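You operate a simulated robot arm through the tools that you are given. There is no shell and no other tool. Be economical: measure what you need, move in short steps, check, and stop when the job is done.

You run a simulated robot arm. Do the job below in one go: nothing can be reset, and whatever is moved stays where it is left.

Task
Move R4 to mark 220; set WIDTH to 4 and HEIGHT to 1.
Fine: free its knob, slide, lock it again before the two settings. Leave the other carriages.
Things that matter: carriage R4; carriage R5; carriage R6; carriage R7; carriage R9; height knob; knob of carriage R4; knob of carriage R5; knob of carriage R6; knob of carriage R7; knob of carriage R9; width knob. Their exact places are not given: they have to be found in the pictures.

It is judged by the outcome, as a careful person would: the job done as asked, and still so three seconds after it is handed in. It fails if anything else is knocked over, pushed out of place, dropped, spilled or broken.

Robot
A 6-joint arm with a fingered hand, hanging from a carriage that runs on a gantry, over the field with the corners [-1.127, 2.087], [-1.128, -0.513], [0.152, -0.514], [0.153, 2.086] (x, y) and turns from -389 to 299 degrees about z. Base frame: it is fixed where the carriage stands at the start and does not move with it; the origin is on the floor, on the carriage's upright axis, x ahead of it, y to its left, z up. Readings come in m, degrees, newtons and seconds.
With the tool pointing down near the work surface it reaches from about 0.1 to 0.64 m from the robot's upright axis, wherever it stands. Its first joint turns from -166.0 to 166.0 degrees. Places, roughly: carriage R4 [0.6, -0.2, 1]; carriage R5 [0.6, -0.5, 1]; carriage R6 [0.6, -0.6, 1]; carriage R7 [0.6, -0.9, 1]; carriage R9 [0.6, -1.1, 1]; height knob [0.6, -0.2, 1.2]; knob of carriage R4 [0.5, -0.2, 0.9]; knob of carriage R5 [0.5, -0.4, 0.9]; knob of carriage R6 [0.5, -0.6, 0.9]; knob of carriage R7 [0.5, -0.8, 0.9]; knob of carriage R9 [0.5, -1, 0.9]; width knob [0.6, -0.2, 1.1]. Payload 4 kg.
Tool frame: the origin (TCP) lies between the finger pads and is the grasp point; the fingertips stand 0.03 m ahead of it; z points along the fingers, y is the line along which they close. Largest opening 0.104 m; the body of the gripper starts 0.035 m behind the TCP. The gripper is a hand of 5 fingers: y runs from the thumb to the fingers, the wrist lies at [-0.015, -0.113, -0.19] in the tool frame.
Orientation is that of the tool frame in the base frame, as a unit quaternion [x, y, z, w]. With the fingers straight down and the wrist toward the robot, the tool's x, y and z point along [0, 1, 0], [1, 0, 0] and [0, 0, -1] of the base frame.

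Tools
- The arm moves only by the tool arm_command. Its argument "moves" is a list that holds one entry, the list of rows, each a list of 6 numbers: the shift along the tool's x, y, z in units of 300 mm (1.0 is 300 mm), then the turn, a rotation vector about the tool's x, y, z in units of 120 degrees (1.0 is 120 degrees). In form: [[[x, y, z, ax, ay, az], ...]]. A call has 1 to 8 rows; each row is the pose to reach, as a shift and turn from the pose commanded when the call began, along the tool's axes at that moment. A call with a number of a shift or a turn outside -1 to 1 is refused whole. Rows are played at 5 a second. More than 0.05 m and 8.6 degrees between two rows, and nothing of the call is played. A pose out of reach is approached as far as the arm can. The call stops where the force on the tool passes 40 N (or 10 N more than at its start, if that is more) or the arm is blocked; 0.2 s more then pass. In this call time passes only in rows, and 0.2 s behind the last. It gives the time, the measured TCP pose, the force on the tool (base axes), the opening and the grip force at its end, in the units of the frame above (readings bear some noise), with the torque about the TCP (base axes, N m) and any sound that the robot's microphone picked up.
- Cameras (640 x 400 px; columns grow to the right, rows downward): "scene" is now at [0.2717, -0.0312, 1.8124]; the picture's right is [-0.41, -0.91, 0.00], its down [-0.69, 0.31, -0.65] and it looks along [0.59, -0.27, -0.76] (base axes); focal length 250 px, centre (320, 200). "wrist" rides on the gripper at [0.06, -0.083, -0.12] in the tool frame; the picture's right is [-0.79, 0.29, -0.54], its down [-0.56, -0.71, 0.44] and it looks along [-0.26, 0.65, 0.72] (tool axes); focal length 234 px, centre (320, 200).
- snapshot(camera): a new picture of that camera. The clock stands still meanwhile.
- lift_body(by): slides the trunk up (or, below 0, down) by that many m; the arm and the scene camera ride with it, the base frame stays. It gives what a move gives, with no picture.
- roll_base(legs): drives the robot by 1 to 6 legs, each [ahead, left, turn to the left] in m, m and degrees, along the robot's own axes; the way and the turn of a leg run together, so that a leg with both is an arc; at most 1.5 m and 180 degrees a leg. The arm and the cameras ride along, it lands a little off, and it stops where it bumps. It keeps to its track: a leg is cut to what the track allows. It gives what a move gives.
- move_fingers(index, middle, ring, little, thumb_bend, thumb_turn): sets how far each is bent, from 0 (flat) to 1 (curled in); at 0.3 the hand is open as for a grip, at 0.7 the pads meet at the TCP. One left out holds its place. A second passes; each finger stops where it meets its share of the squeeze, and holds until it gets a number again. It is the only way to open and close the hand. It gives what a move gives, with no picture; readings hold the bend of each and the force on index, middle, ring, little, thumb and palm. thumb_turn goes from beside the hand (0) to across from the fingers (1), as for a grip.
- head_to(pan, tilt): turns the head with the scene camera to pan (to the left, within 155 degrees either way) and tilt (down, from -29 to 69), counted from straight ahead of the robot. It gives what a move gives.
- locate(camera, pixels): for up to 12 pixels [column, row] of the newest picture of that camera ("zoom" is the newest enlarged one), the place [x, y, z] in the base frame of the surface seen there, good to about 0.003 m. The clock stands still meanwhile.
- enlarge(camera, box): a new picture of the part [left, top, right, bottom] of that camera's present view, enlarged. The clock stands still meanwhile.
- finish_job(): hands the job in; it is judged then, once.

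Go step by step. Measure first, check grasps and placings, and put right what went wrong. The budget is 80 turns and 68 pictures, counting those below and the enlarged ones. Unless the task says otherwise, let go and move clear before handing in, and close with one line.

The tools are called as a command line: name --argument value ..., lists and objects as JSON in quotes. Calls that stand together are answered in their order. arm_command: Moves the arm, as the interface text tells. Its arguments: {"type":"object","properties":{"moves":{"type":"array","items":{"type":"array","items":{"type":"array","items":{"type":"number"}}}}},"required":["moves"]} The other tools are called the same way: lift_body (by) slides the trunk up or down; move_fingers (index, middle, ring, little, thumb_bend, thumb_turn) moves the fingers one by one; roll_base (legs) drives the base; head_to (pan, tilt) turns the head that bears the scene camera; snapshot (camera) takes a picture; locate (camera, pixels) gives the place of the surface under pixels of a picture; enlarge (camera, box) takes an enlarged picture of a part of a camera's view; finish_job () hands the job in.

At the start:

```text
t: 0.0
eef_pos: [0.6592, -0.0864, 1.4692]
orientation: [0.707, 0.707, 0.0, 0.001]
ft_force: [-0.9, 0.0, 0.1]
moment: [-0.02, 0.02, 0.01]
gripper_width: 0.1035
grip_force: 0.1
shape: jaw
bend: [0.3, 0.3, 0.3, 0.3, 0.3, 0.97]
finger forces: [0.0, 0.0, 0.1, 0.0, 0.0, 0.0]
trunk travel left (down, up): [-0.525, 0.073]
robot x, y, heading: [-0.0039, 0.0024, -0.1]
head pan, tilt: [-24.4, 49.4]
```

scene: 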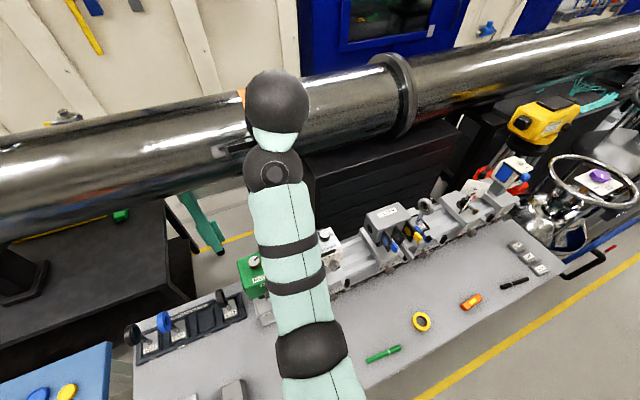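
wrist: 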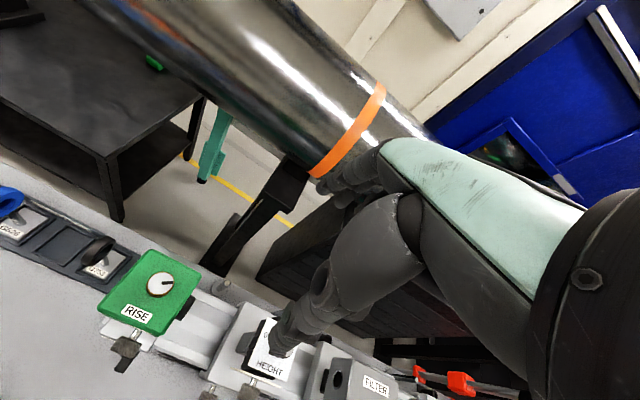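

The arm hides the rail near pixels (260-330, 230-300); I'll enlarge the rail in both views first.

enlarge --camera "scene" --box '[220, 180, 540, 380]'

enlarge --camera "wrist" --box '[60, 220, 380, 400]'

```text
2.00 times, centred on (380, 280) of scene
```

zoom: 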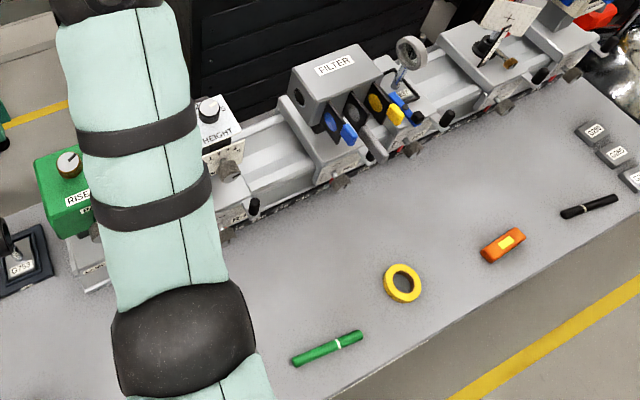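

```text
2.00 times, centred on (220, 310) of wrist
```

zoom: 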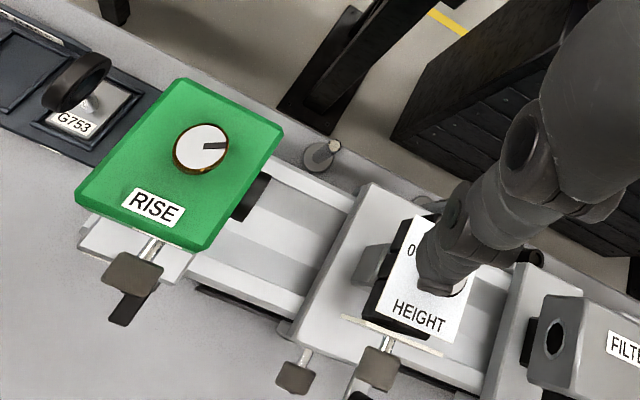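

HEIGHT sits under the hand, and the arm blocks the view. I'll drive back and to the left so the head camera can look at the front of the R4 carriage.

roll_base --legs '[[-0.35, 0.3, 0]]'

head_to --pan -40 --tilt 45

snapshot --camera "scene"

snapshot --camera "wrist"

```text
t: 2.8
eef_pos: [0.304, 0.219, 1.4696]
orientation: [0.709, 0.705, 0.0, 0.001]
ft_force: [-0.4, 0.4, -0.1]
moment: [0.02, 0.02, 0.02]
gripper_width: 0.1035
grip_force: 0.1
shape: jaw
bend: [0.3, 0.3, 0.3, 0.3, 0.3, 0.97]
finger forces: [0.1, 0.0, 0.0, 0.0, 0.0, 0.1]
trunk travel left (down, up): [-0.525, 0.073]
robot x, y, heading: [-0.354, 0.3085, -0.6]
head pan, tilt: [-24.4, 49.4]
```

```text
t: 3.6
eef_pos: [0.305, 0.2171, 1.4699]
orientation: [0.71, 0.705, 0.0, 0.0]
ft_force: [0.7, -0.6, -0.2]
moment: [-0.05, 0.04, -0.01]
gripper_width: 0.1034
grip_force: 0.0
shape: jaw
bend: [0.3, 0.3, 0.3, 0.3, 0.3, 0.97]
finger forces: [0.1, 0.0, 0.1, 0.0, 0.1, 0.0]
trunk travel left (down, up): [-0.525, 0.073]
robot x, y, heading: [-0.3581, 0.3043, -0.1]
head pan, tilt: [-40.0, 45.0]
```

```text
63 pictures are left
```

scene: 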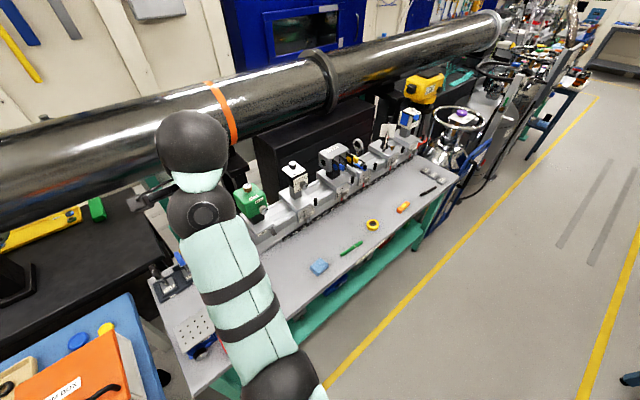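

```text
62 pictures are left
```

wrist: 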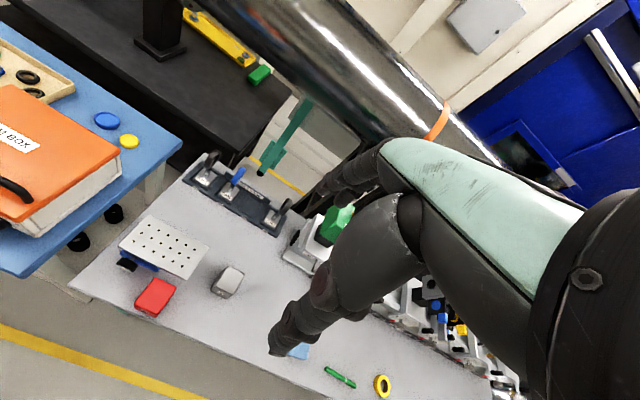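

enlarge --camera "scene" --box '[230, 140, 358, 250]'

enlarge --camera "scene" --box '[310, 100, 438, 210]'

```text
3.64 times, centred on (294, 195) of scene
```

zoom: 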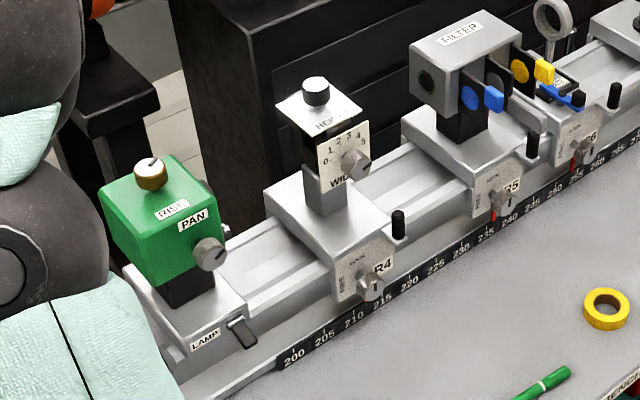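

```text
3.64 times, centred on (374, 155) of scene
```

zoom: 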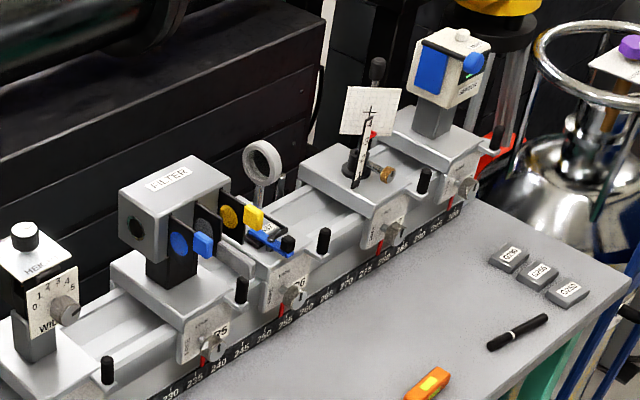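

R4's pointer reads about 213; its knob is on the front face at zoom (372,288). I'll measure points on the first zoom by taking it again tighter.

enlarge --camera "scene" --box '[276, 152, 340, 232]'

```text
5.00 times, centred on (308, 192) of scene
```

zoom: 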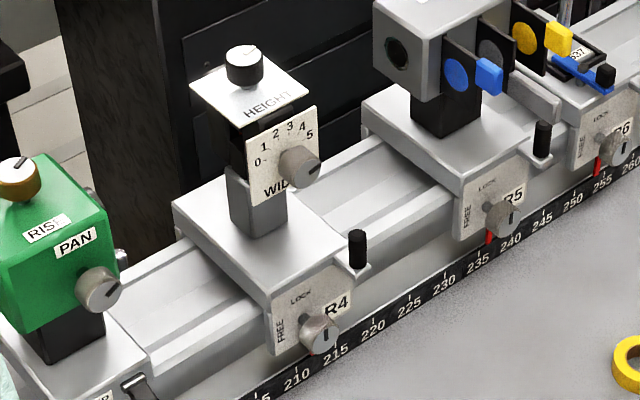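

LOCK is at the top, FREE to the left (a quarter turn counter-clockwise). I'll measure the parts.

locate --camera "zoom" --pixels '[[326, 338], [280, 300], [345, 285], [357, 237], [357, 255], [313, 170], [243, 45], [255, 70], [200, 90], [316, 345], [372, 328], [480, 262]]'

locate --camera "zoom" --pixels '[[300, 372], [336, 351], [408, 306], [444, 284], [478, 264], [600, 188], [486, 246], [100, 290], [240, 240], [550, 340], [265, 165], [505, 225]]'

```text
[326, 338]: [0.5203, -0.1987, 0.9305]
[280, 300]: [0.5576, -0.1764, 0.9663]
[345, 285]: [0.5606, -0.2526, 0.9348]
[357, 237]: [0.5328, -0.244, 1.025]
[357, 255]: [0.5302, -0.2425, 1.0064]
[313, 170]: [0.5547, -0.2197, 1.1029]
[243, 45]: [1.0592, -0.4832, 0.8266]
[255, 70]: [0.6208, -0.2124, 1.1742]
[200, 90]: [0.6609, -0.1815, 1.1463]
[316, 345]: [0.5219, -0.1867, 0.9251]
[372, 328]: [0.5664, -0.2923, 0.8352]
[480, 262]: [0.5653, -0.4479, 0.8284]
```

```text
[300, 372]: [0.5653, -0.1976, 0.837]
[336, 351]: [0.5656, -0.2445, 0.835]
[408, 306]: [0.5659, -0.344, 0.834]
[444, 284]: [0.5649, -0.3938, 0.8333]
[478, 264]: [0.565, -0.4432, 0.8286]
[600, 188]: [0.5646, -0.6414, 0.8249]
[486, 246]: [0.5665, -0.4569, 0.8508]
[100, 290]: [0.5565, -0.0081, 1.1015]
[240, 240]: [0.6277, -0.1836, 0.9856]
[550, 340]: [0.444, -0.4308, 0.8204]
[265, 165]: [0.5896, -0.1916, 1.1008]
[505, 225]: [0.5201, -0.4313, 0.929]
```

The scale runs 10 mm per mark (215 at y≈-0.2445, 235 at y≈-0.443), and the R4 knob is at about (0.52,-0.195,0.93). I'll turn the hand in free space to point forward with the wrist above.

arm_command --moves '[[[0, 0, 0, 0, 0.0442, 0.0442], [0, 0, 0, 0, 0.0884, 0.0884], [0, 0, 0, 0, 0.1326, 0.1326], [0, 0, 0, 0, 0.1768, 0.1768], [0, 0, 0, 0, 0.221, 0.221], [0, 0, 0, 0, 0.2652, 0.2652], [0, 0, 0, 0, 0.3094, 0.3094], [0, 0, 0, 0, 0.3536, 0.3536]]]'

arm_command --moves '[[[0, 0, 0, 0, 0.0442, 0.0442], [0, 0, 0, 0, 0.0884, 0.0884], [0, 0, 0, 0, 0.1326, 0.1326], [0, 0, 0, 0, 0.1768, 0.1768], [0, 0, 0, 0, 0.221, 0.221], [0, 0, 0, 0, 0.2652, 0.2652], [0, 0, 0, 0, 0.3094, 0.3094], [0, 0, 0, 0, 0.3536, 0.3536]]]'

arm_command --moves '[[[0, 0, 0, 0, 0.0442, 0.0442], [0, 0, 0, 0, 0.0884, 0.0884], [0, 0, 0, 0, 0.1326, 0.1326], [0, 0, 0, 0, 0.1768, 0.1768], [0, 0, 0, 0, 0.221, 0.221], [0, 0, 0, 0, 0.2652, 0.2652], [0, 0, 0, 0, 0.3094, 0.3094], [0, 0, 0, 0, 0.3536, 0.3536]]]'

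```text
t: 5.4
eef_pos: [0.3038, 0.2179, 1.4698]
orientation: [0.863, 0.36, 0.252, -0.249]
ft_force: [0.5, 0.1, 0.9]
moment: [0.02, 0.01, 0.01]
gripper_width: 0.1039
grip_force: 0.0
shape: jaw
bend: [0.3, 0.3, 0.3, 0.3, 0.3, 0.97]
finger forces: [0.0, 0.1, 0.0, 0.1, 0.0, 0.0]
trunk travel left (down, up): [-0.525, 0.073]
robot x, y, heading: [-0.3556, 0.3058, -0.5]
head pan, tilt: [-40.0, 45.0]
```

```text
t: 7.2
eef_pos: [0.3034, 0.2172, 1.4704]
orientation: [0.786, -0.082, 0.434, -0.432]
ft_force: [0.4, 0.1, 0.4]
moment: [0.04, -0.03, 0.01]
gripper_width: 0.1037
grip_force: 0.1
shape: jaw
bend: [0.3, 0.3, 0.3, 0.3, 0.3, 0.97]
finger forces: [0.1, 0.0, 0.0, 0.0, 0.0, 0.0]
trunk travel left (down, up): [-0.525, 0.073]
robot x, y, heading: [-0.3526, 0.3075, -0.2]
head pan, tilt: [-40.0, 45.0]
```

```text
t: 9.0
eef_pos: [0.3045, 0.218, 1.4702]
orientation: [0.498, -0.501, 0.502, -0.499]
ft_force: [0.5, -0.5, -0.2]
moment: [-0.03, 0.01, -0.01]
gripper_width: 0.1038
grip_force: 0.1
shape: jaw
bend: [0.3, 0.3, 0.3, 0.3, 0.3, 0.97]
finger forces: [0.0, 0.0, 0.0, 0.1, 0.1, 0.0]
trunk travel left (down, up): [-0.525, 0.073]
robot x, y, heading: [-0.3524, 0.308, -0.3]
head pan, tilt: [-40.0, 45.0]
```

The hand now points along +x with wrist up. Next I'll drive so the hand faces the R4 knob at a distance, then lower the trunk part way and look.

roll_base --legs '[[0.07, -0.41, 0]]'

lift_body --by -0.4

snapshot --camera "wrist"

snapshot --camera "scene"

```text
t: 11.5
eef_pos: [0.3697, -0.1895, 1.4688]
orientation: [0.497, -0.503, 0.503, -0.497]
ft_force: [0.2, 0.6, 1.0]
moment: [0.02, 0.01, 0.01]
gripper_width: 0.1033
grip_force: 0.2
shape: jaw
bend: [0.3, 0.3, 0.3, 0.3, 0.3, 0.97]
finger forces: [0.0, 0.1, 0.0, 0.0, 0.0, 0.0]
trunk travel left (down, up): [-0.525, 0.073]
robot x, y, heading: [-0.2911, -0.098, -0.6]
head pan, tilt: [-40.0, 45.0]
```

```text
t: 15.3
eef_pos: [0.3691, -0.1901, 1.0689]
orientation: [-0.497, 0.504, -0.503, 0.496]
ft_force: [-0.1, 0.4, 0.9]
moment: [0.0, 0.0, 0.0]
gripper_width: 0.1034
grip_force: 0.0
shape: jaw
bend: [0.3, 0.3, 0.3, 0.3, 0.3, 0.97]
finger forces: [0.0, 0.0, 0.1, 0.0, 0.1, 0.0]
trunk travel left (down, up): [-0.125, 0.473]
robot x, y, heading: [-0.2902, -0.094, -0.6]
head pan, tilt: [-40.0, 45.0]
```

```text
58 pictures are left
```

wrist: 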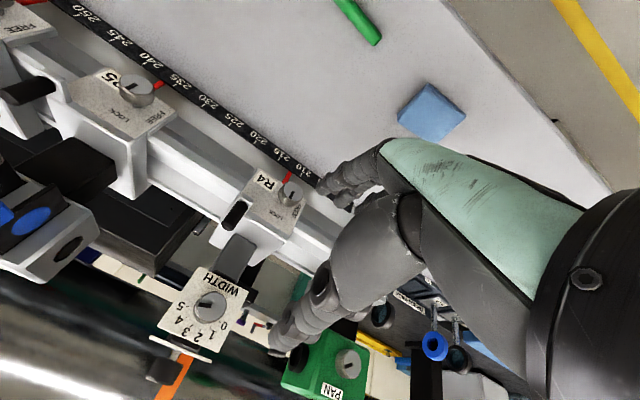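

```text
57 pictures are left
```

scene: 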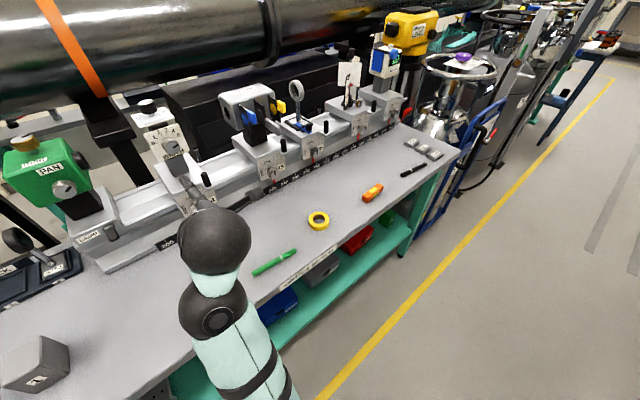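

The wrist camera sees R4's knob (290,192), the pointer (288,175) and the WIDTH dial (210,305). I'll zoom on these.

enlarge --camera "wrist" --box '[220, 110, 348, 230]'

locate --camera "zoom" --pixels '[[350, 410], [330, 400], [333, 340], [340, 385], [300, 380]]'

enlarge --camera "wrist" --box '[150, 260, 260, 360]'

enlarge --camera "scene" --box '[120, 90, 230, 220]'

```text
3.33 times, centred on (284, 170) of wrist
```

zoom: 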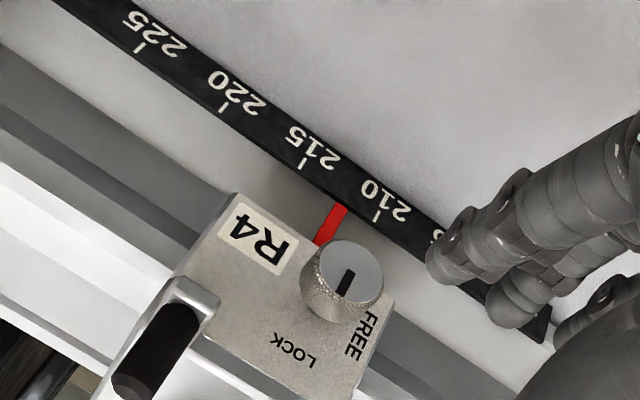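

```text
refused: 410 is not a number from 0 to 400
```

```text
4.00 times, centred on (205, 310) of wrist
```

zoom: 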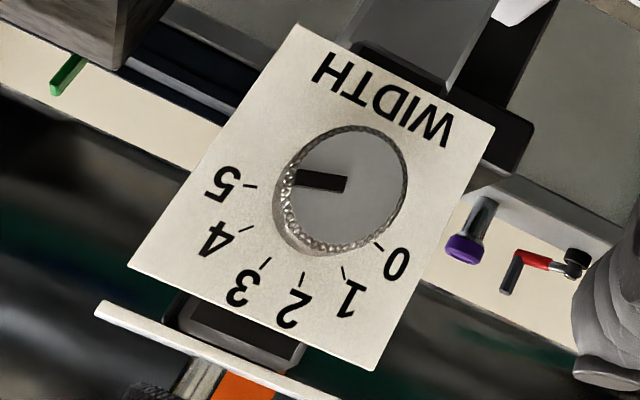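

```text
3.08 times, centred on (175, 155) of scene
```

zoom: 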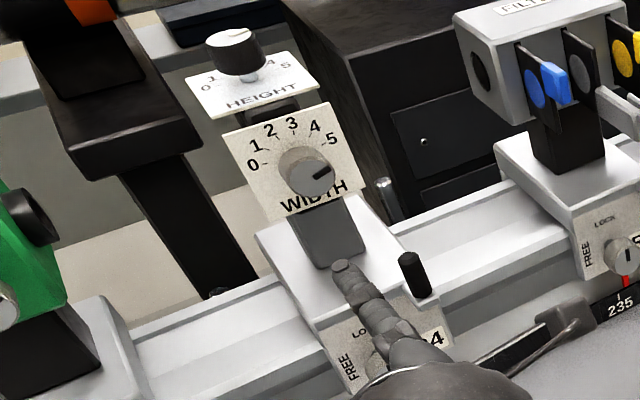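

WIDTH points at 5 now; R4 reads about 212.5 and its knob points to LOCK. I'll measure these accurately in the wrist zoom.

enlarge --camera "wrist" --box '[220, 110, 348, 230]'

locate --camera "zoom" --pixels '[[350, 270], [332, 285], [338, 208], [303, 162], [378, 216], [224, 108], [138, 50], [364, 262], [230, 340], [130, 385]]'

```text
3.33 times, centred on (284, 170) of wrist
```

zoom: 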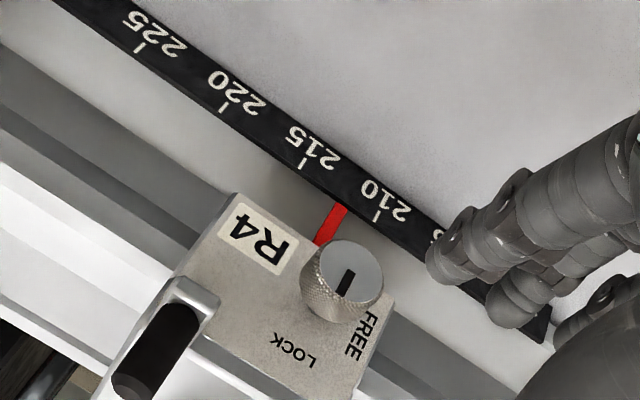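

```text
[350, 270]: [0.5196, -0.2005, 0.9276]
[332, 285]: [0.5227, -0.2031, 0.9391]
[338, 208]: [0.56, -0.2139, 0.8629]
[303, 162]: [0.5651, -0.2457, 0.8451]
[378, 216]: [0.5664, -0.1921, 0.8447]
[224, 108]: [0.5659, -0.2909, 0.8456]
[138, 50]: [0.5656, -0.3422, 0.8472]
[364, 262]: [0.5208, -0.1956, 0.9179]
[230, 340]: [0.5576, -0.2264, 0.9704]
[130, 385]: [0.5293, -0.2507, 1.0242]
```

Pointer at y≈-0.214, the 220 tick at y≈-0.2915, so the slide is about 78 mm to the right. I'll half-close the fingers and lower to the knob height.

move_fingers --index 0.45 --middle 0.45 --ring 0.45 --little 0.45 --thumb_bend 0.45

lift_body --by -0.12

arm_command --moves '[[[0.011, 0.023, 0.08, 0, 0, 0], [0.022, 0.047, 0.16, 0, 0, 0], [0.032, 0.07, 0.24, 0, 0, 0]]]'

snapshot --camera "wrist"

snapshot --camera "scene"

```text
t: 16.4
eef_pos: [0.3701, -0.1896, 1.0694]
orientation: [0.497, -0.503, 0.503, -0.498]
ft_force: [-0.8, 0.4, 0.1]
moment: [0.01, -0.04, 0.01]
gripper_width: 0.0658
grip_force: 0.0
shape: fingers
bend: [0.45, 0.45, 0.45, 0.45, 0.45, 0.97]
finger forces: [0.0, 0.1, 0.0, 0.0, 0.1, 0.0]
trunk travel left (down, up): [-0.125, 0.473]
robot x, y, heading: [-0.2895, -0.1005, -0.9]
head pan, tilt: [-40.0, 45.0]
```

```text
t: 17.9
eef_pos: [0.3697, -0.1904, 0.9501]
orientation: [0.497, -0.503, 0.503, -0.497]
ft_force: [0.0, -1.0, -0.2]
moment: [-0.04, 0.0, -0.01]
gripper_width: 0.0657
grip_force: 0.0
shape: fingers
bend: [0.45, 0.45, 0.45, 0.45, 0.45, 0.97]
finger forces: [0.0, 0.1, 0.1, 0.1, 0.0, 0.1]
trunk travel left (down, up): [-0.005, 0.593]
robot x, y, heading: [-0.2889, -0.0945, -0.7]
head pan, tilt: [-40.0, 45.0]
```

```text
t: 18.6
eef_pos: [0.4133, -0.1938, 0.9367]
orientation: [-0.498, 0.502, -0.502, 0.497]
ft_force: [0.0, -0.3, 0.0]
moment: [0.02, 0.03, 0.04]
gripper_width: 0.0657
grip_force: 0.0
shape: fingers
bend: [0.45, 0.45, 0.45, 0.45, 0.45, 0.97]
finger forces: [0.0, 0.0, 0.0, 0.1, 0.0, 0.1]
out of reach, approached as far as the arm can: row 2, 3
trunk travel left (down, up): [-0.005, 0.593]
robot x, y, heading: [-0.2901, -0.0977, -0.6]
head pan, tilt: [-40.0, 45.0]
```

```text
52 pictures are left
```

wrist: 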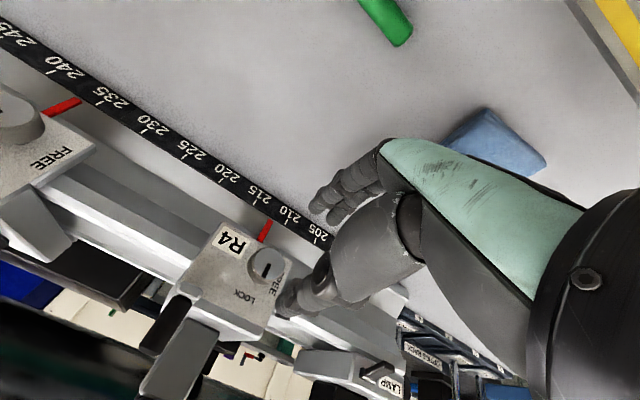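

```text
51 pictures are left
```

scene: 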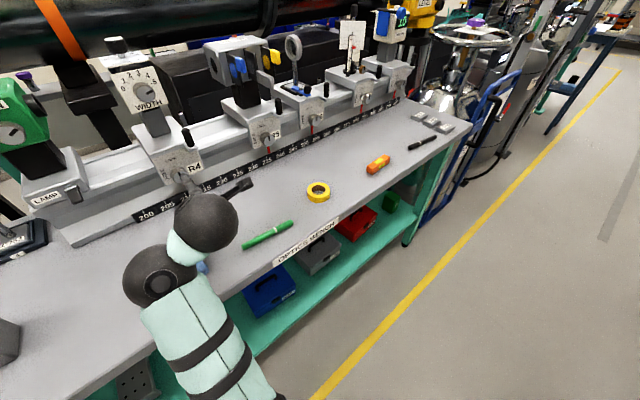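

The arm ran out of reach, so the base must be nearer. I'll pull the hand back, then drive ahead by the same amount.

arm_command --moves '[[[0, 0, -0.12, 0, 0, 0], [0, 0, -0.24, 0, 0, 0], [0, 0, -0.36, 0, 0, 0], [0, 0, -0.48, 0, 0, 0], [0, 0, -0.6, 0, 0, 0]]]'

roll_base --legs '[[0.2, 0.1, 0]]'

snapshot --camera "scene"

```text
t: 19.9
eef_pos: [0.2312, -0.1918, 0.9371]
orientation: [-0.497, 0.504, -0.502, 0.497]
ft_force: [-0.3, -0.2, -0.3]
moment: [-0.01, 0.0, 0.0]
gripper_width: 0.0655
grip_force: 0.2
shape: fingers
bend: [0.45, 0.45, 0.45, 0.45, 0.45, 0.97]
finger forces: [0.1, 0.0, 0.1, 0.1, 0.0, 0.0]
trunk travel left (down, up): [-0.005, 0.593]
robot x, y, heading: [-0.2894, -0.0976, -0.9]
head pan, tilt: [-40.0, 45.0]
```

```text
t: 21.6
eef_pos: [0.4344, -0.0958, 0.9373]
orientation: [-0.497, 0.504, -0.503, 0.496]
ft_force: [-0.2, 0.4, -0.2]
moment: [0.03, 0.01, 0.05]
gripper_width: 0.0657
grip_force: 0.1
shape: fingers
bend: [0.45, 0.45, 0.45, 0.45, 0.45, 0.97]
finger forces: [0.0, 0.0, 0.0, 0.1, 0.0, 0.1]
trunk travel left (down, up): [-0.005, 0.593]
robot x, y, heading: [-0.0878, -0.0045, -0.7]
head pan, tilt: [-40.0, 45.0]
```

```text
50 pictures are left
```

scene: 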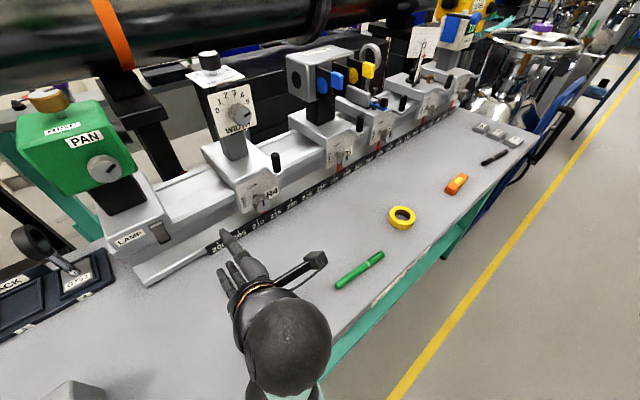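

Clear view now. I'll shift the hand right to align with the knob, staying short of it.

arm_command --moves '[[[0.115, 0.01, 0, 0, 0, 0], [0.23, 0.02, 0, 0, 0, 0], [0.343, 0.03, 0.05, 0, 0, 0], [0.343, 0.03, 0.1, 0, 0, 0]]]'

snapshot --camera "wrist"

enlarge --camera "scene" --box '[180, 120, 340, 300]'

```text
t: 22.6
eef_pos: [0.4658, -0.1978, 0.9273]
orientation: [-0.497, 0.503, -0.503, 0.497]
ft_force: [0.0, -1.1, 0.4]
moment: [0.01, 0.0, 0.01]
gripper_width: 0.0654
grip_force: 0.1
shape: fingers
bend: [0.45, 0.45, 0.45, 0.45, 0.45, 0.97]
finger forces: [0.0, 0.0, 0.1, 0.1, 0.0, 0.1]
trunk travel left (down, up): [-0.005, 0.593]
robot x, y, heading: [-0.0884, -0.0004, -0.6]
head pan, tilt: [-40.0, 45.0]
```

```text
49 pictures are left
```

wrist: 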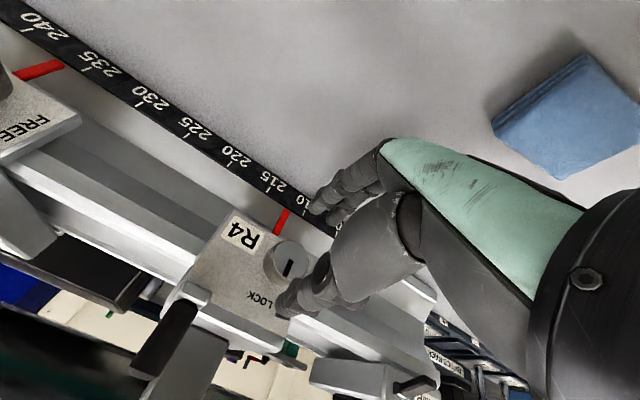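

```text
2.22 times, centred on (260, 210) of scene
```

zoom: 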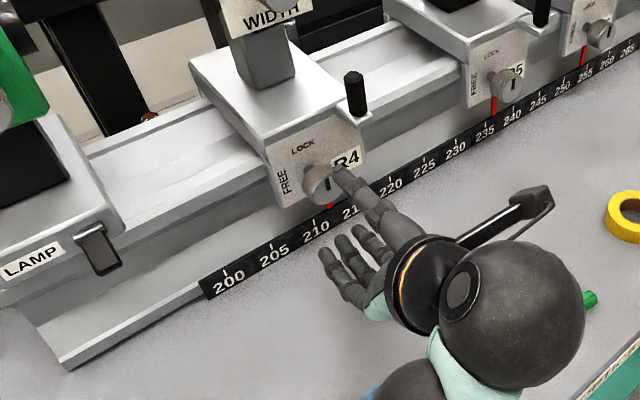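

The thumb is above and fingers below the knob line. I'll advance to put the pads around the knob (TCP x≈0.52).

arm_command --moves '[[[0.004, 0, 0.045, 0, 0, 0], [0.004, 0, 0.09, 0, 0, 0], [0.004, 0, 0.135, 0, 0, 0], [0.004, 0, 0.18, 0, 0, 0]]]'

snapshot --camera "wrist"

enlarge --camera "scene" --box '[220, 150, 330, 270]'

```text
t: 23.6
eef_pos: [0.5171, -0.2002, 0.9281]
orientation: [0.497, -0.503, 0.503, -0.497]
ft_force: [0.4, -0.7, 0.0]
moment: [0.01, -0.02, 0.0]
gripper_width: 0.0656
grip_force: 0.1
shape: fingers
bend: [0.45, 0.45, 0.45, 0.45, 0.45, 0.97]
finger forces: [0.0, 0.1, 0.0, 0.0, 0.1, 0.0]
trunk travel left (down, up): [-0.005, 0.593]
robot x, y, heading: [-0.0872, 0.0017, -0.6]
head pan, tilt: [-40.0, 45.0]
```

```text
47 pictures are left
```

wrist: 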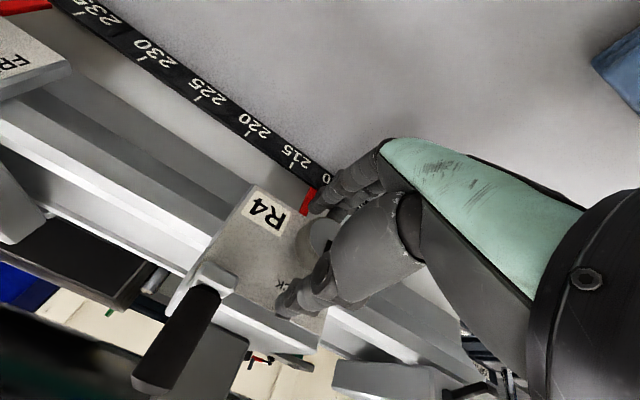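

```text
3.33 times, centred on (275, 210) of scene
```

zoom: 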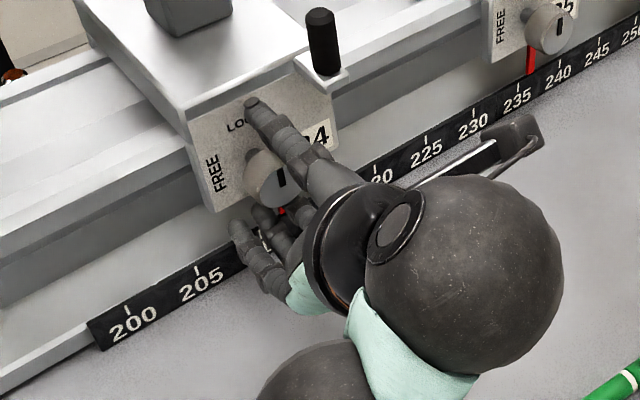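

The knob (zoom 270,185) lies between thumb and fingers. Close index, middle and thumb on it.

move_fingers --index 0.72 --middle 0.72 --thumb_bend 0.72

enlarge --camera "scene" --box '[220, 150, 330, 270]'

```text
t: 24.6
eef_pos: [0.5164, -0.2007, 0.9273]
orientation: [-0.497, 0.503, -0.502, 0.497]
ft_force: [4.6, -1.4, -9.2]
moment: [-0.11, 0.16, -0.03]
gripper_width: 0.0267
grip_force: 13.3
shape: fingers
bend: [0.59, 0.61, 0.45, 0.45, 0.63, 0.97]
finger forces: [9.4, 8.3, 0.0, 0.0, 8.0, 0.0]
trunk travel left (down, up): [-0.005, 0.593]
robot x, y, heading: [-0.0841, -0.0031, -0.6]
head pan, tilt: [-40.0, 45.0]
```

```text
3.33 times, centred on (275, 210) of scene
```

zoom: 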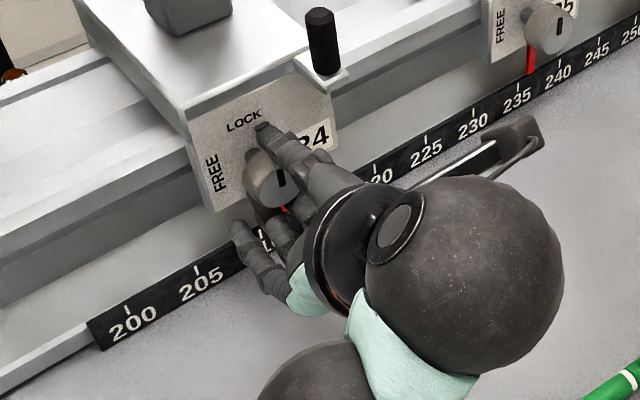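

Grip force 13 N on the knob. Now turn counter-clockwise toward FREE, part way first.

arm_command --moves '[[[0, 0, 0, 0, 0, -0.0625], [0, 0, 0, 0, 0, -0.125], [0, 0, 0, 0, 0, -0.1875], [0, 0, 0, 0, 0, -0.25], [0, 0, 0, 0, 0, -0.3125], [0, 0, 0, 0, 0, -0.375]]]'

enlarge --camera "scene" --box '[220, 150, 330, 270]'

```text
t: 26.0
eef_pos: [0.4926, -0.2154, 0.9487]
orientation: [0.643, -0.295, 0.643, -0.292]
ft_force: [-1.5, -1.8, 0.7]
moment: [-0.06, 0.03, -0.03]
gripper_width: 0.0
grip_force: 1.5
shape: fingers
bend: [0.69, 0.71, 0.45, 0.45, 0.72, 0.97]
finger forces: [0.0, 2.6, 0.0, 0.1, 0.0, 0.1]
out of reach, approached as far as the arm can: row 5, 6
trunk travel left (down, up): [-0.005, 0.593]
robot x, y, heading: [-0.0873, 0.0035, -0.9]
head pan, tilt: [-40.0, 45.0]
```

```text
3.33 times, centred on (275, 210) of scene
```

zoom: 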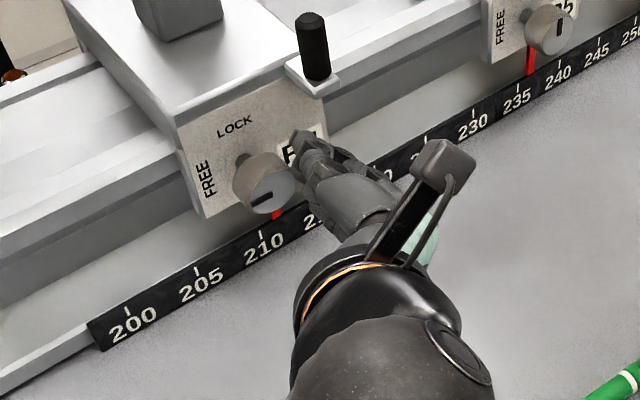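

The hand slipped off because the arm ran out of reach, but the knob bar now points at FREE and the carriage moved slightly left. I'll back off and look.

arm_command --moves '[[[0, 0, -0.06, 0, 0, 0], [0, 0, -0.15, 0, 0, 0], [0, 0, -0.3, 0, 0, 0], [0, 0, -0.4, 0, 0, 0]]]'

enlarge --camera "scene" --box '[210, 130, 340, 270]'

snapshot --camera "wrist"

```text
t: 27.0
eef_pos: [0.3725, -0.212, 0.9446]
orientation: [0.645, -0.295, 0.641, -0.293]
ft_force: [0.2, -0.4, -0.4]
moment: [0.0, 0.01, 0.0]
gripper_width: 0.0002
grip_force: 0.0
shape: fingers
bend: [0.69, 0.71, 0.45, 0.45, 0.72, 0.97]
finger forces: [0.0, 0.0, 0.1, 0.1, 0.1, 0.0]
trunk travel left (down, up): [-0.005, 0.593]
robot x, y, heading: [-0.0871, 0.0029, -0.7]
head pan, tilt: [-40.0, 45.0]
```

```text
2.86 times, centred on (275, 200) of scene
```

zoom: 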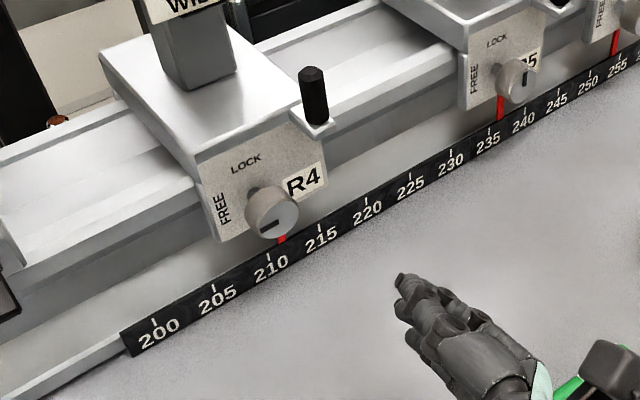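

```text
42 pictures are left
```

wrist: 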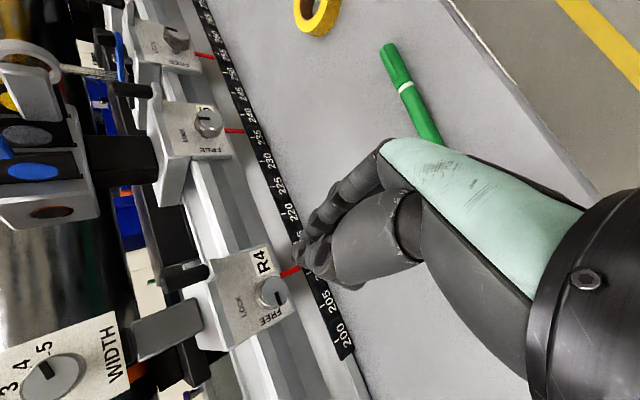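

The knob is on FREE and R4 reads about 211. The arm was near its reach limit, so I'll straighten the hand, pull back, and bring the base about 0.18 m closer.

arm_command --moves '[[[0, 0, -0.06, 0, 0, 0.057], [0, 0, -0.12, 0, 0, 0.114], [0, 0, -0.18, 0, 0, 0.171], [0, 0, -0.24, 0, 0, 0.228], [0, 0, -0.3, 0, 0, 0.285], [0, 0, -0.36, 0, 0, 0.342]]]'

roll_base --legs '[[0.1, 0, 0], [0.08, 0, 0]]'

snapshot --camera "scene"

```text
t: 28.4
eef_pos: [0.3539, -0.1995, 0.8671]
orientation: [0.493, -0.5, 0.513, -0.494]
ft_force: [-8.6, -0.8, 20.5]
moment: [0.57, 0.68, 0.25]
gripper_width: 0.0
grip_force: 10.2
shape: fingers
bend: [0.69, 0.71, 0.6, 0.45, 0.72, 0.97]
finger forces: [0.0, 0.0, 20.4, 0.2, 0.0, 0.0]
out of reach, approached as far as the arm can: row 3, 4, 5, 6
trunk travel left (down, up): [-0.005, 0.593]
robot x, y, heading: [-0.0885, 0.0028, -0.8]
head pan, tilt: [-40.0, 45.0]
```

```text
t: 29.9
eef_pos: [0.4563, -0.2013, 0.8691]
orientation: [0.492, -0.499, 0.516, -0.493]
ft_force: [2.8, 2.4, 15.3]
moment: [0.53, 0.1, -0.12]
gripper_width: 0.0001
grip_force: 7.3
shape: fingers
bend: [0.69, 0.71, 0.58, 0.45, 0.72, 0.97]
finger forces: [0.0, 0.0, 15.2, 0.0, 0.1, 0.0]
trunk travel left (down, up): [-0.005, 0.593]
robot x, y, heading: [0.0216, -0.0008, -1.1]
head pan, tilt: [-40.0, 45.0]
stopped in leg 2: the robot was blocked; the commanded pose is now the measured one
```

```text
41 pictures are left
```

scene: 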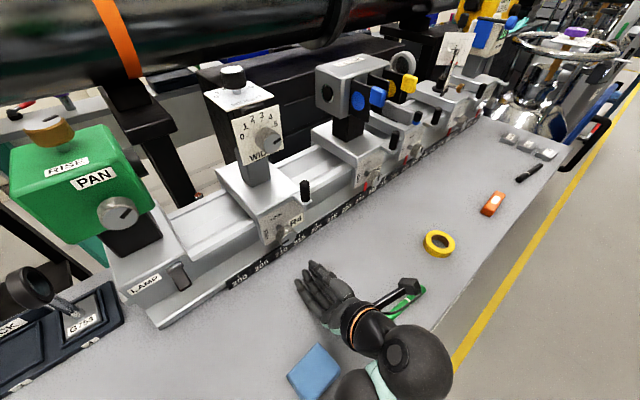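

The hand was pressed against the table (ring finger 15 N), which blocked the drive. I'll lift the trunk to come free.

lift_body --by 0.15

move_fingers --index 0.45 --middle 0.45 --ring 0.45 --little 0.45 --thumb_bend 0.45

snapshot --camera "scene"

```text
t: 31.6
eef_pos: [0.4607, -0.2017, 1.0192]
orientation: [0.492, -0.497, 0.516, -0.494]
ft_force: [-0.3, -0.2, -0.1]
moment: [-0.02, 0.01, 0.0]
gripper_width: 0.0002
grip_force: 0.1
shape: fingers
bend: [0.69, 0.71, 0.45, 0.45, 0.72, 0.97]
finger forces: [0.1, 0.0, 0.1, 0.1, 0.0, 0.1]
trunk travel left (down, up): [-0.155, 0.443]
robot x, y, heading: [0.0244, 0.0002, -1.0]
head pan, tilt: [-40.0, 45.0]
```

```text
t: 32.6
eef_pos: [0.4612, -0.2012, 1.0192]
orientation: [0.493, -0.496, 0.516, -0.495]
ft_force: [0.2, -0.1, 0.6]
moment: [0.03, 0.0, 0.0]
gripper_width: 0.0645
grip_force: 0.1
shape: fingers
bend: [0.45, 0.45, 0.45, 0.45, 0.45, 0.97]
finger forces: [0.0, 0.1, 0.1, 0.0, 0.1, 0.1]
trunk travel left (down, up): [-0.155, 0.443]
robot x, y, heading: [0.0252, 0.0003, -0.9]
head pan, tilt: [-40.0, 45.0]
```

```text
40 pictures are left
```

scene: 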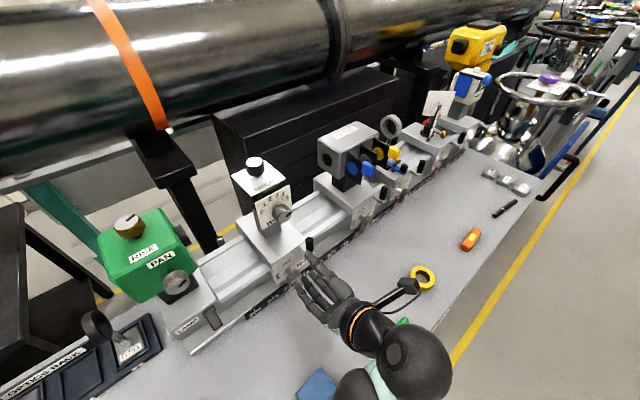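

Free again. I'll test in free space here how far the hand can roll about its pointing axis.

arm_command --moves '[[[0, 0, 0, 0, 0, -0.07], [0, 0, 0, 0, 0, -0.14], [0, 0, 0, 0, 0, -0.21], [0, 0, 0, 0, 0, -0.28], [0, 0, 0, 0, 0, -0.35], [0, 0, 0, 0, 0, -0.42], [0, 0, 0, 0, 0, -0.49], [0, 0, 0, 0, 0, -0.56]]]'

```text
t: 34.4
eef_pos: [0.4473, -0.2119, 1.0402]
orientation: [0.665, -0.224, 0.68, -0.213]
ft_force: [-0.3, 0.3, -0.3]
moment: [0.0, 0.02, 0.01]
gripper_width: 0.0648
grip_force: 0.0
shape: fingers
bend: [0.45, 0.45, 0.45, 0.45, 0.45, 0.97]
finger forces: [0.0, 0.0, 0.0, 0.1, 0.1, 0.0]
out of reach, approached as far as the arm can: row 6, 7, 8
trunk travel left (down, up): [-0.155, 0.443]
robot x, y, heading: [0.0254, -0.001, -1.0]
head pan, tilt: [-40.0, 45.0]
```

Roll to the left stops near -50°. I'll test the other direction from upright.

arm_command --moves '[[[0, 0, 0, 0, 0, 0.07], [0, 0, 0, 0, 0, 0.14], [0, 0, 0, 0, 0, 0.21], [0, 0, 0, 0, 0, 0.28], [0, 0, 0, 0, 0, 0.35], [0, 0, 0, 0, 0, 0.42], [0, 0, 0, 0, 0, 0.49], [0, 0, 0, 0, 0, 0.56]]]'

arm_command --moves '[[[0, 0, 0, 0, 0, 0.07], [0, 0, 0, 0, 0, 0.14], [0, 0, 0, 0, 0, 0.21], [0, 0, 0, 0, 0, 0.28], [0, 0, 0, 0, 0, 0.35], [0, 0, 0, 0, 0, 0.42], [0, 0, 0, 0, 0, 0.49], [0, 0, 0, 0, 0, 0.56]]]'

```text
t: 36.2
eef_pos: [0.4872, -0.1753, 0.9967]
orientation: [-0.423, 0.554, -0.462, 0.548]
ft_force: [-0.9, 0.1, -0.3]
moment: [-0.02, -0.01, 0.0]
gripper_width: 0.065
grip_force: 0.1
shape: fingers
bend: [0.45, 0.45, 0.45, 0.45, 0.45, 0.97]
finger forces: [0.0, 0.0, 0.0, 0.1, 0.0, 0.0]
out of reach, approached as far as the arm can: row 6, 7, 8
trunk travel left (down, up): [-0.155, 0.443]
robot x, y, heading: [0.0242, -0.0019, -0.9]
head pan, tilt: [-40.0, 45.0]
```

```text
t: 37.3
eef_pos: [0.5107, -0.0655, 0.9873]
orientation: [-0.222, 0.673, -0.309, 0.635]
ft_force: [-2.5, -18.6, -5.6]
moment: [-0.52, 0.34, -0.43]
gripper_width: 0.0648
grip_force: 15.5
shape: fingers
bend: [0.45, 0.46, 0.55, 0.45, 0.45, 0.97]
finger forces: [0.0, 22.0, 9.6, 0.0, 0.1, 0.1]
out of reach, approached as far as the arm can: row 1, 2, 3, 4, 5
trunk travel left (down, up): [-0.155, 0.443]
robot x, y, heading: [0.0248, -0.0029, -1.3]
head pan, tilt: [-40.0, 45.0]
stopped in row 5: the force on the tool passed its limit at 65 N (the readings are from after the stop); the commanded pose is now the measured one
```

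Contact of 65 N: the hand drifted left toward the LAMP unit. Looking before anything else.

snapshot --camera "scene"

snapshot --camera "wrist"

```text
39 pictures are left
```

scene: 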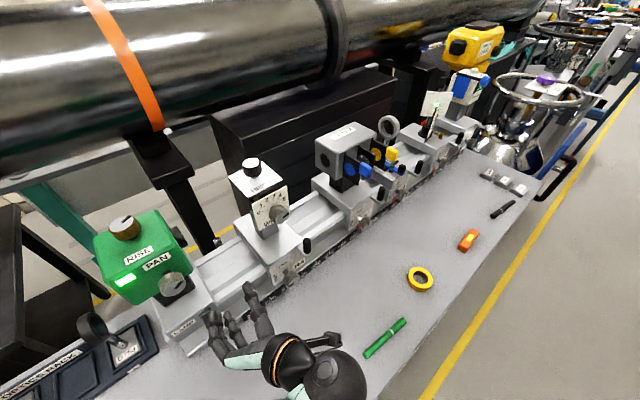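

```text
38 pictures are left
```

wrist: 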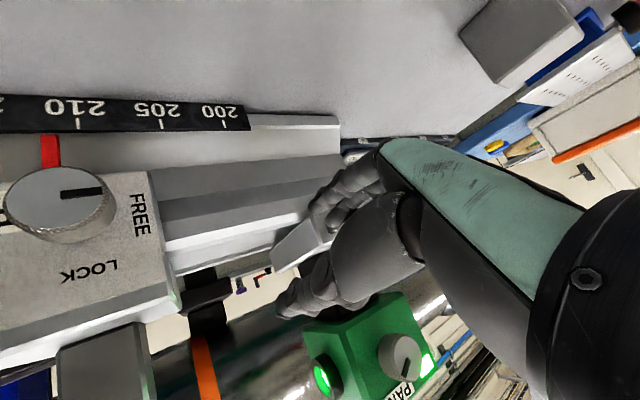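

The hand touched the LAMP switch and its green light is on; I must undo that. First retreat straight back.

arm_command --moves '[[[0.05, -0.05, -0.03, 0, 0, 0], [0.08, -0.08, -0.1, 0, 0, 0]]]'

enlarge --camera "scene" --box '[80, 200, 320, 360]'

snapshot --camera "wrist"

```text
t: 37.9
eef_pos: [0.4814, -0.0658, 0.9842]
orientation: [-0.223, 0.671, -0.31, 0.636]
ft_force: [0.3, -0.4, 0.3]
moment: [0.0, -0.06, -0.02]
gripper_width: 0.065
grip_force: 0.0
shape: fingers
bend: [0.45, 0.45, 0.45, 0.45, 0.45, 0.97]
finger forces: [0.1, 0.0, 0.0, 0.0, 0.1, 0.0]
out of reach, approached as far as the arm can: row 1, 2
trunk travel left (down, up): [-0.155, 0.443]
robot x, y, heading: [0.0193, -0.0058, -1.0]
head pan, tilt: [-40.0, 45.0]
```

```text
2.50 times, centred on (200, 280) of scene
```

zoom: 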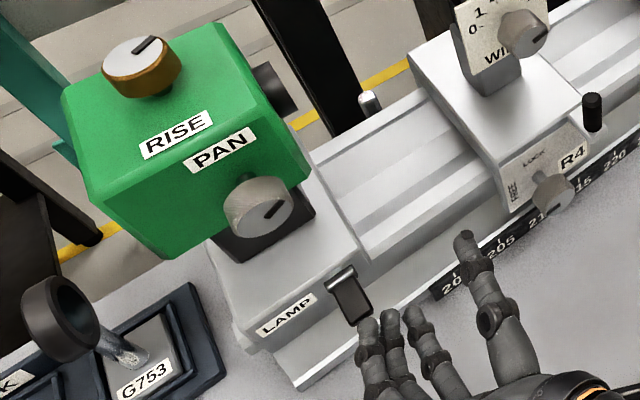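

```text
36 pictures are left
```

wrist: 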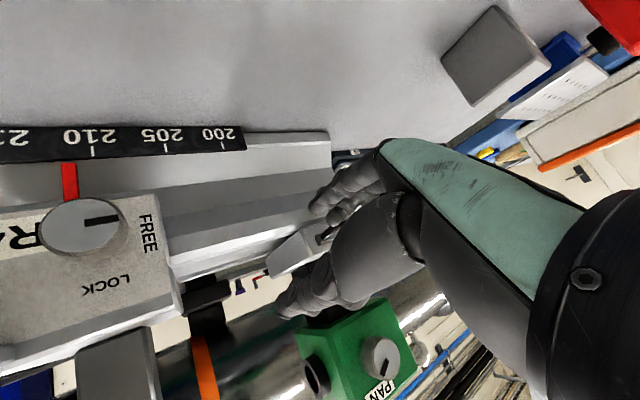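

The lamp light went off again as soon as I backed away: the switch is momentary, and the lever and PAN knob look as before. I'll drive the base back clear, then restore the hand to upright roll in free space.

roll_base --legs '[[-0.17, 0, 0]]'

arm_command --moves '[[[0, 0, 0.06, 0, 0, -0.06], [0, 0, 0.12, 0, 0, -0.12], [0, 0, 0.18, 0, 0, -0.18], [0, 0, 0.24, 0, 0, -0.24], [0, 0, 0.3, 0, 0, -0.3], [0, 0, 0.36, 0, 0, -0.36]]]'

snapshot --camera "scene"

```text
t: 39.4
eef_pos: [0.3129, -0.0651, 0.983]
orientation: [-0.222, 0.671, -0.311, 0.635]
ft_force: [0.3, -0.9, 0.9]
moment: [-0.04, 0.03, 0.01]
gripper_width: 0.0647
grip_force: 0.0
shape: fingers
bend: [0.45, 0.45, 0.45, 0.45, 0.45, 0.97]
finger forces: [0.0, 0.0, 0.1, 0.1, 0.0, 0.0]
trunk travel left (down, up): [-0.155, 0.443]
robot x, y, heading: [-0.1418, 0.0059, -1.2]
head pan, tilt: [-40.0, 45.0]
```

```text
t: 40.8
eef_pos: [0.4216, -0.0818, 0.9826]
orientation: [-0.454, 0.54, -0.52, 0.481]
ft_force: [0.1, 0.3, -0.2]
moment: [0.0, -0.01, -0.03]
gripper_width: 0.0647
grip_force: 0.0
shape: fingers
bend: [0.45, 0.45, 0.45, 0.45, 0.45, 0.97]
finger forces: [0.0, 0.0, 0.0, 0.0, 0.0, 0.0]
trunk travel left (down, up): [-0.155, 0.443]
robot x, y, heading: [-0.1419, 0.0007, -1.1]
head pan, tilt: [-40.0, 45.0]
```

```text
35 pictures are left
```

scene: 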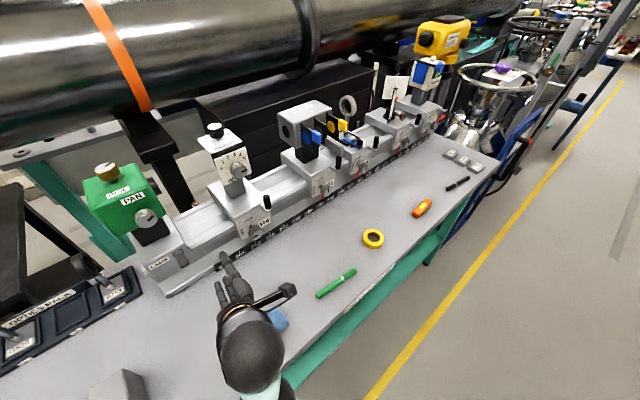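

Hand is upright again with everything in place. I'll test roll to the right in small rows here, away from parts.

arm_command --moves '[[[0, 0, 0, 0, 0, 0.07], [0, 0, 0, 0, 0, 0.14], [0, 0, 0, 0, 0, 0.21], [0, 0, 0, 0, 0, 0.28], [0, 0, 0, 0, 0, 0.35]]]'

```text
t: 42.0
eef_pos: [0.4004, -0.0738, 1.0138]
orientation: [-0.23, 0.672, -0.316, 0.629]
ft_force: [-0.2, -0.3, -0.2]
moment: [0.01, -0.02, 0.01]
gripper_width: 0.0647
grip_force: 0.0
shape: fingers
bend: [0.45, 0.45, 0.45, 0.45, 0.45, 0.97]
finger forces: [0.0, 0.1, 0.0, 0.0, 0.0, 0.0]
out of reach, approached as far as the arm can: row 4, 5
trunk travel left (down, up): [-0.155, 0.443]
robot x, y, heading: [-0.1423, 0.0017, -0.7]
head pan, tilt: [-40.0, 45.0]
```

Out-of-reach poses get pushed upward, so the trunk must be at its lowest for rolled poses. I'll straighten yaw, roll to the left-up side, and lower the trunk.

arm_command --moves '[[[0, 0, 0, -0.0455, -0.0464, 0]]]'

arm_command --moves '[[[0, 0, 0, 0, 0, -0.0667], [0, 0, 0, 0, 0, -0.1333], [0, 0, 0, 0, 0, -0.2], [0, 0, 0, 0, 0, -0.2667], [0, 0, 0, 0, 0, -0.3333], [0, 0, 0, 0, 0, -0.4], [0, 0, 0, 0, 0, -0.4667]]]'

lift_body --by -0.08

```text
t: 42.4
eef_pos: [0.4001, -0.0562, 1.0153]
orientation: [-0.249, 0.662, -0.303, 0.639]
ft_force: [-0.1, -0.3, 0.0]
moment: [0.01, 0.02, -0.02]
gripper_width: 0.065
grip_force: 0.0
shape: fingers
bend: [0.45, 0.45, 0.45, 0.45, 0.45, 0.97]
finger forces: [0.0, 0.1, 0.0, 0.0, 0.0, 0.0]
out of reach, approached as far as the arm can: row 1
trunk travel left (down, up): [-0.155, 0.443]
robot x, y, heading: [-0.143, 0.0041, -1.0]
head pan, tilt: [-40.0, 45.0]
```

```text
t: 44.0
eef_pos: [0.3914, -0.0999, 1.0199]
orientation: [0.536, -0.462, 0.557, -0.434]
ft_force: [0.0, 0.4, -0.1]
moment: [0.0, -0.01, -0.03]
gripper_width: 0.0651
grip_force: 0.0
shape: fingers
bend: [0.45, 0.45, 0.45, 0.45, 0.45, 0.97]
finger forces: [0.0, 0.0, 0.1, 0.0, 0.0, 0.0]
out of reach, approached as far as the arm can: row 6, 7
trunk travel left (down, up): [-0.155, 0.443]
robot x, y, heading: [-0.1455, 0.0027, -1.0]
head pan, tilt: [-40.0, 45.0]
```

```text
t: 45.1
eef_pos: [0.3909, -0.0995, 0.9405]
orientation: [0.535, -0.463, 0.556, -0.435]
ft_force: [-0.2, -0.6, 0.9]
moment: [-0.02, 0.01, -0.01]
gripper_width: 0.0649
grip_force: 0.1
shape: fingers
bend: [0.45, 0.45, 0.45, 0.45, 0.45, 0.97]
finger forces: [0.1, 0.1, 0.0, 0.1, 0.0, 0.1]
trunk travel left (down, up): [-0.075, 0.523]
robot x, y, heading: [-0.1485, 0.0017, -1.2]
head pan, tilt: [-40.0, 45.0]
```

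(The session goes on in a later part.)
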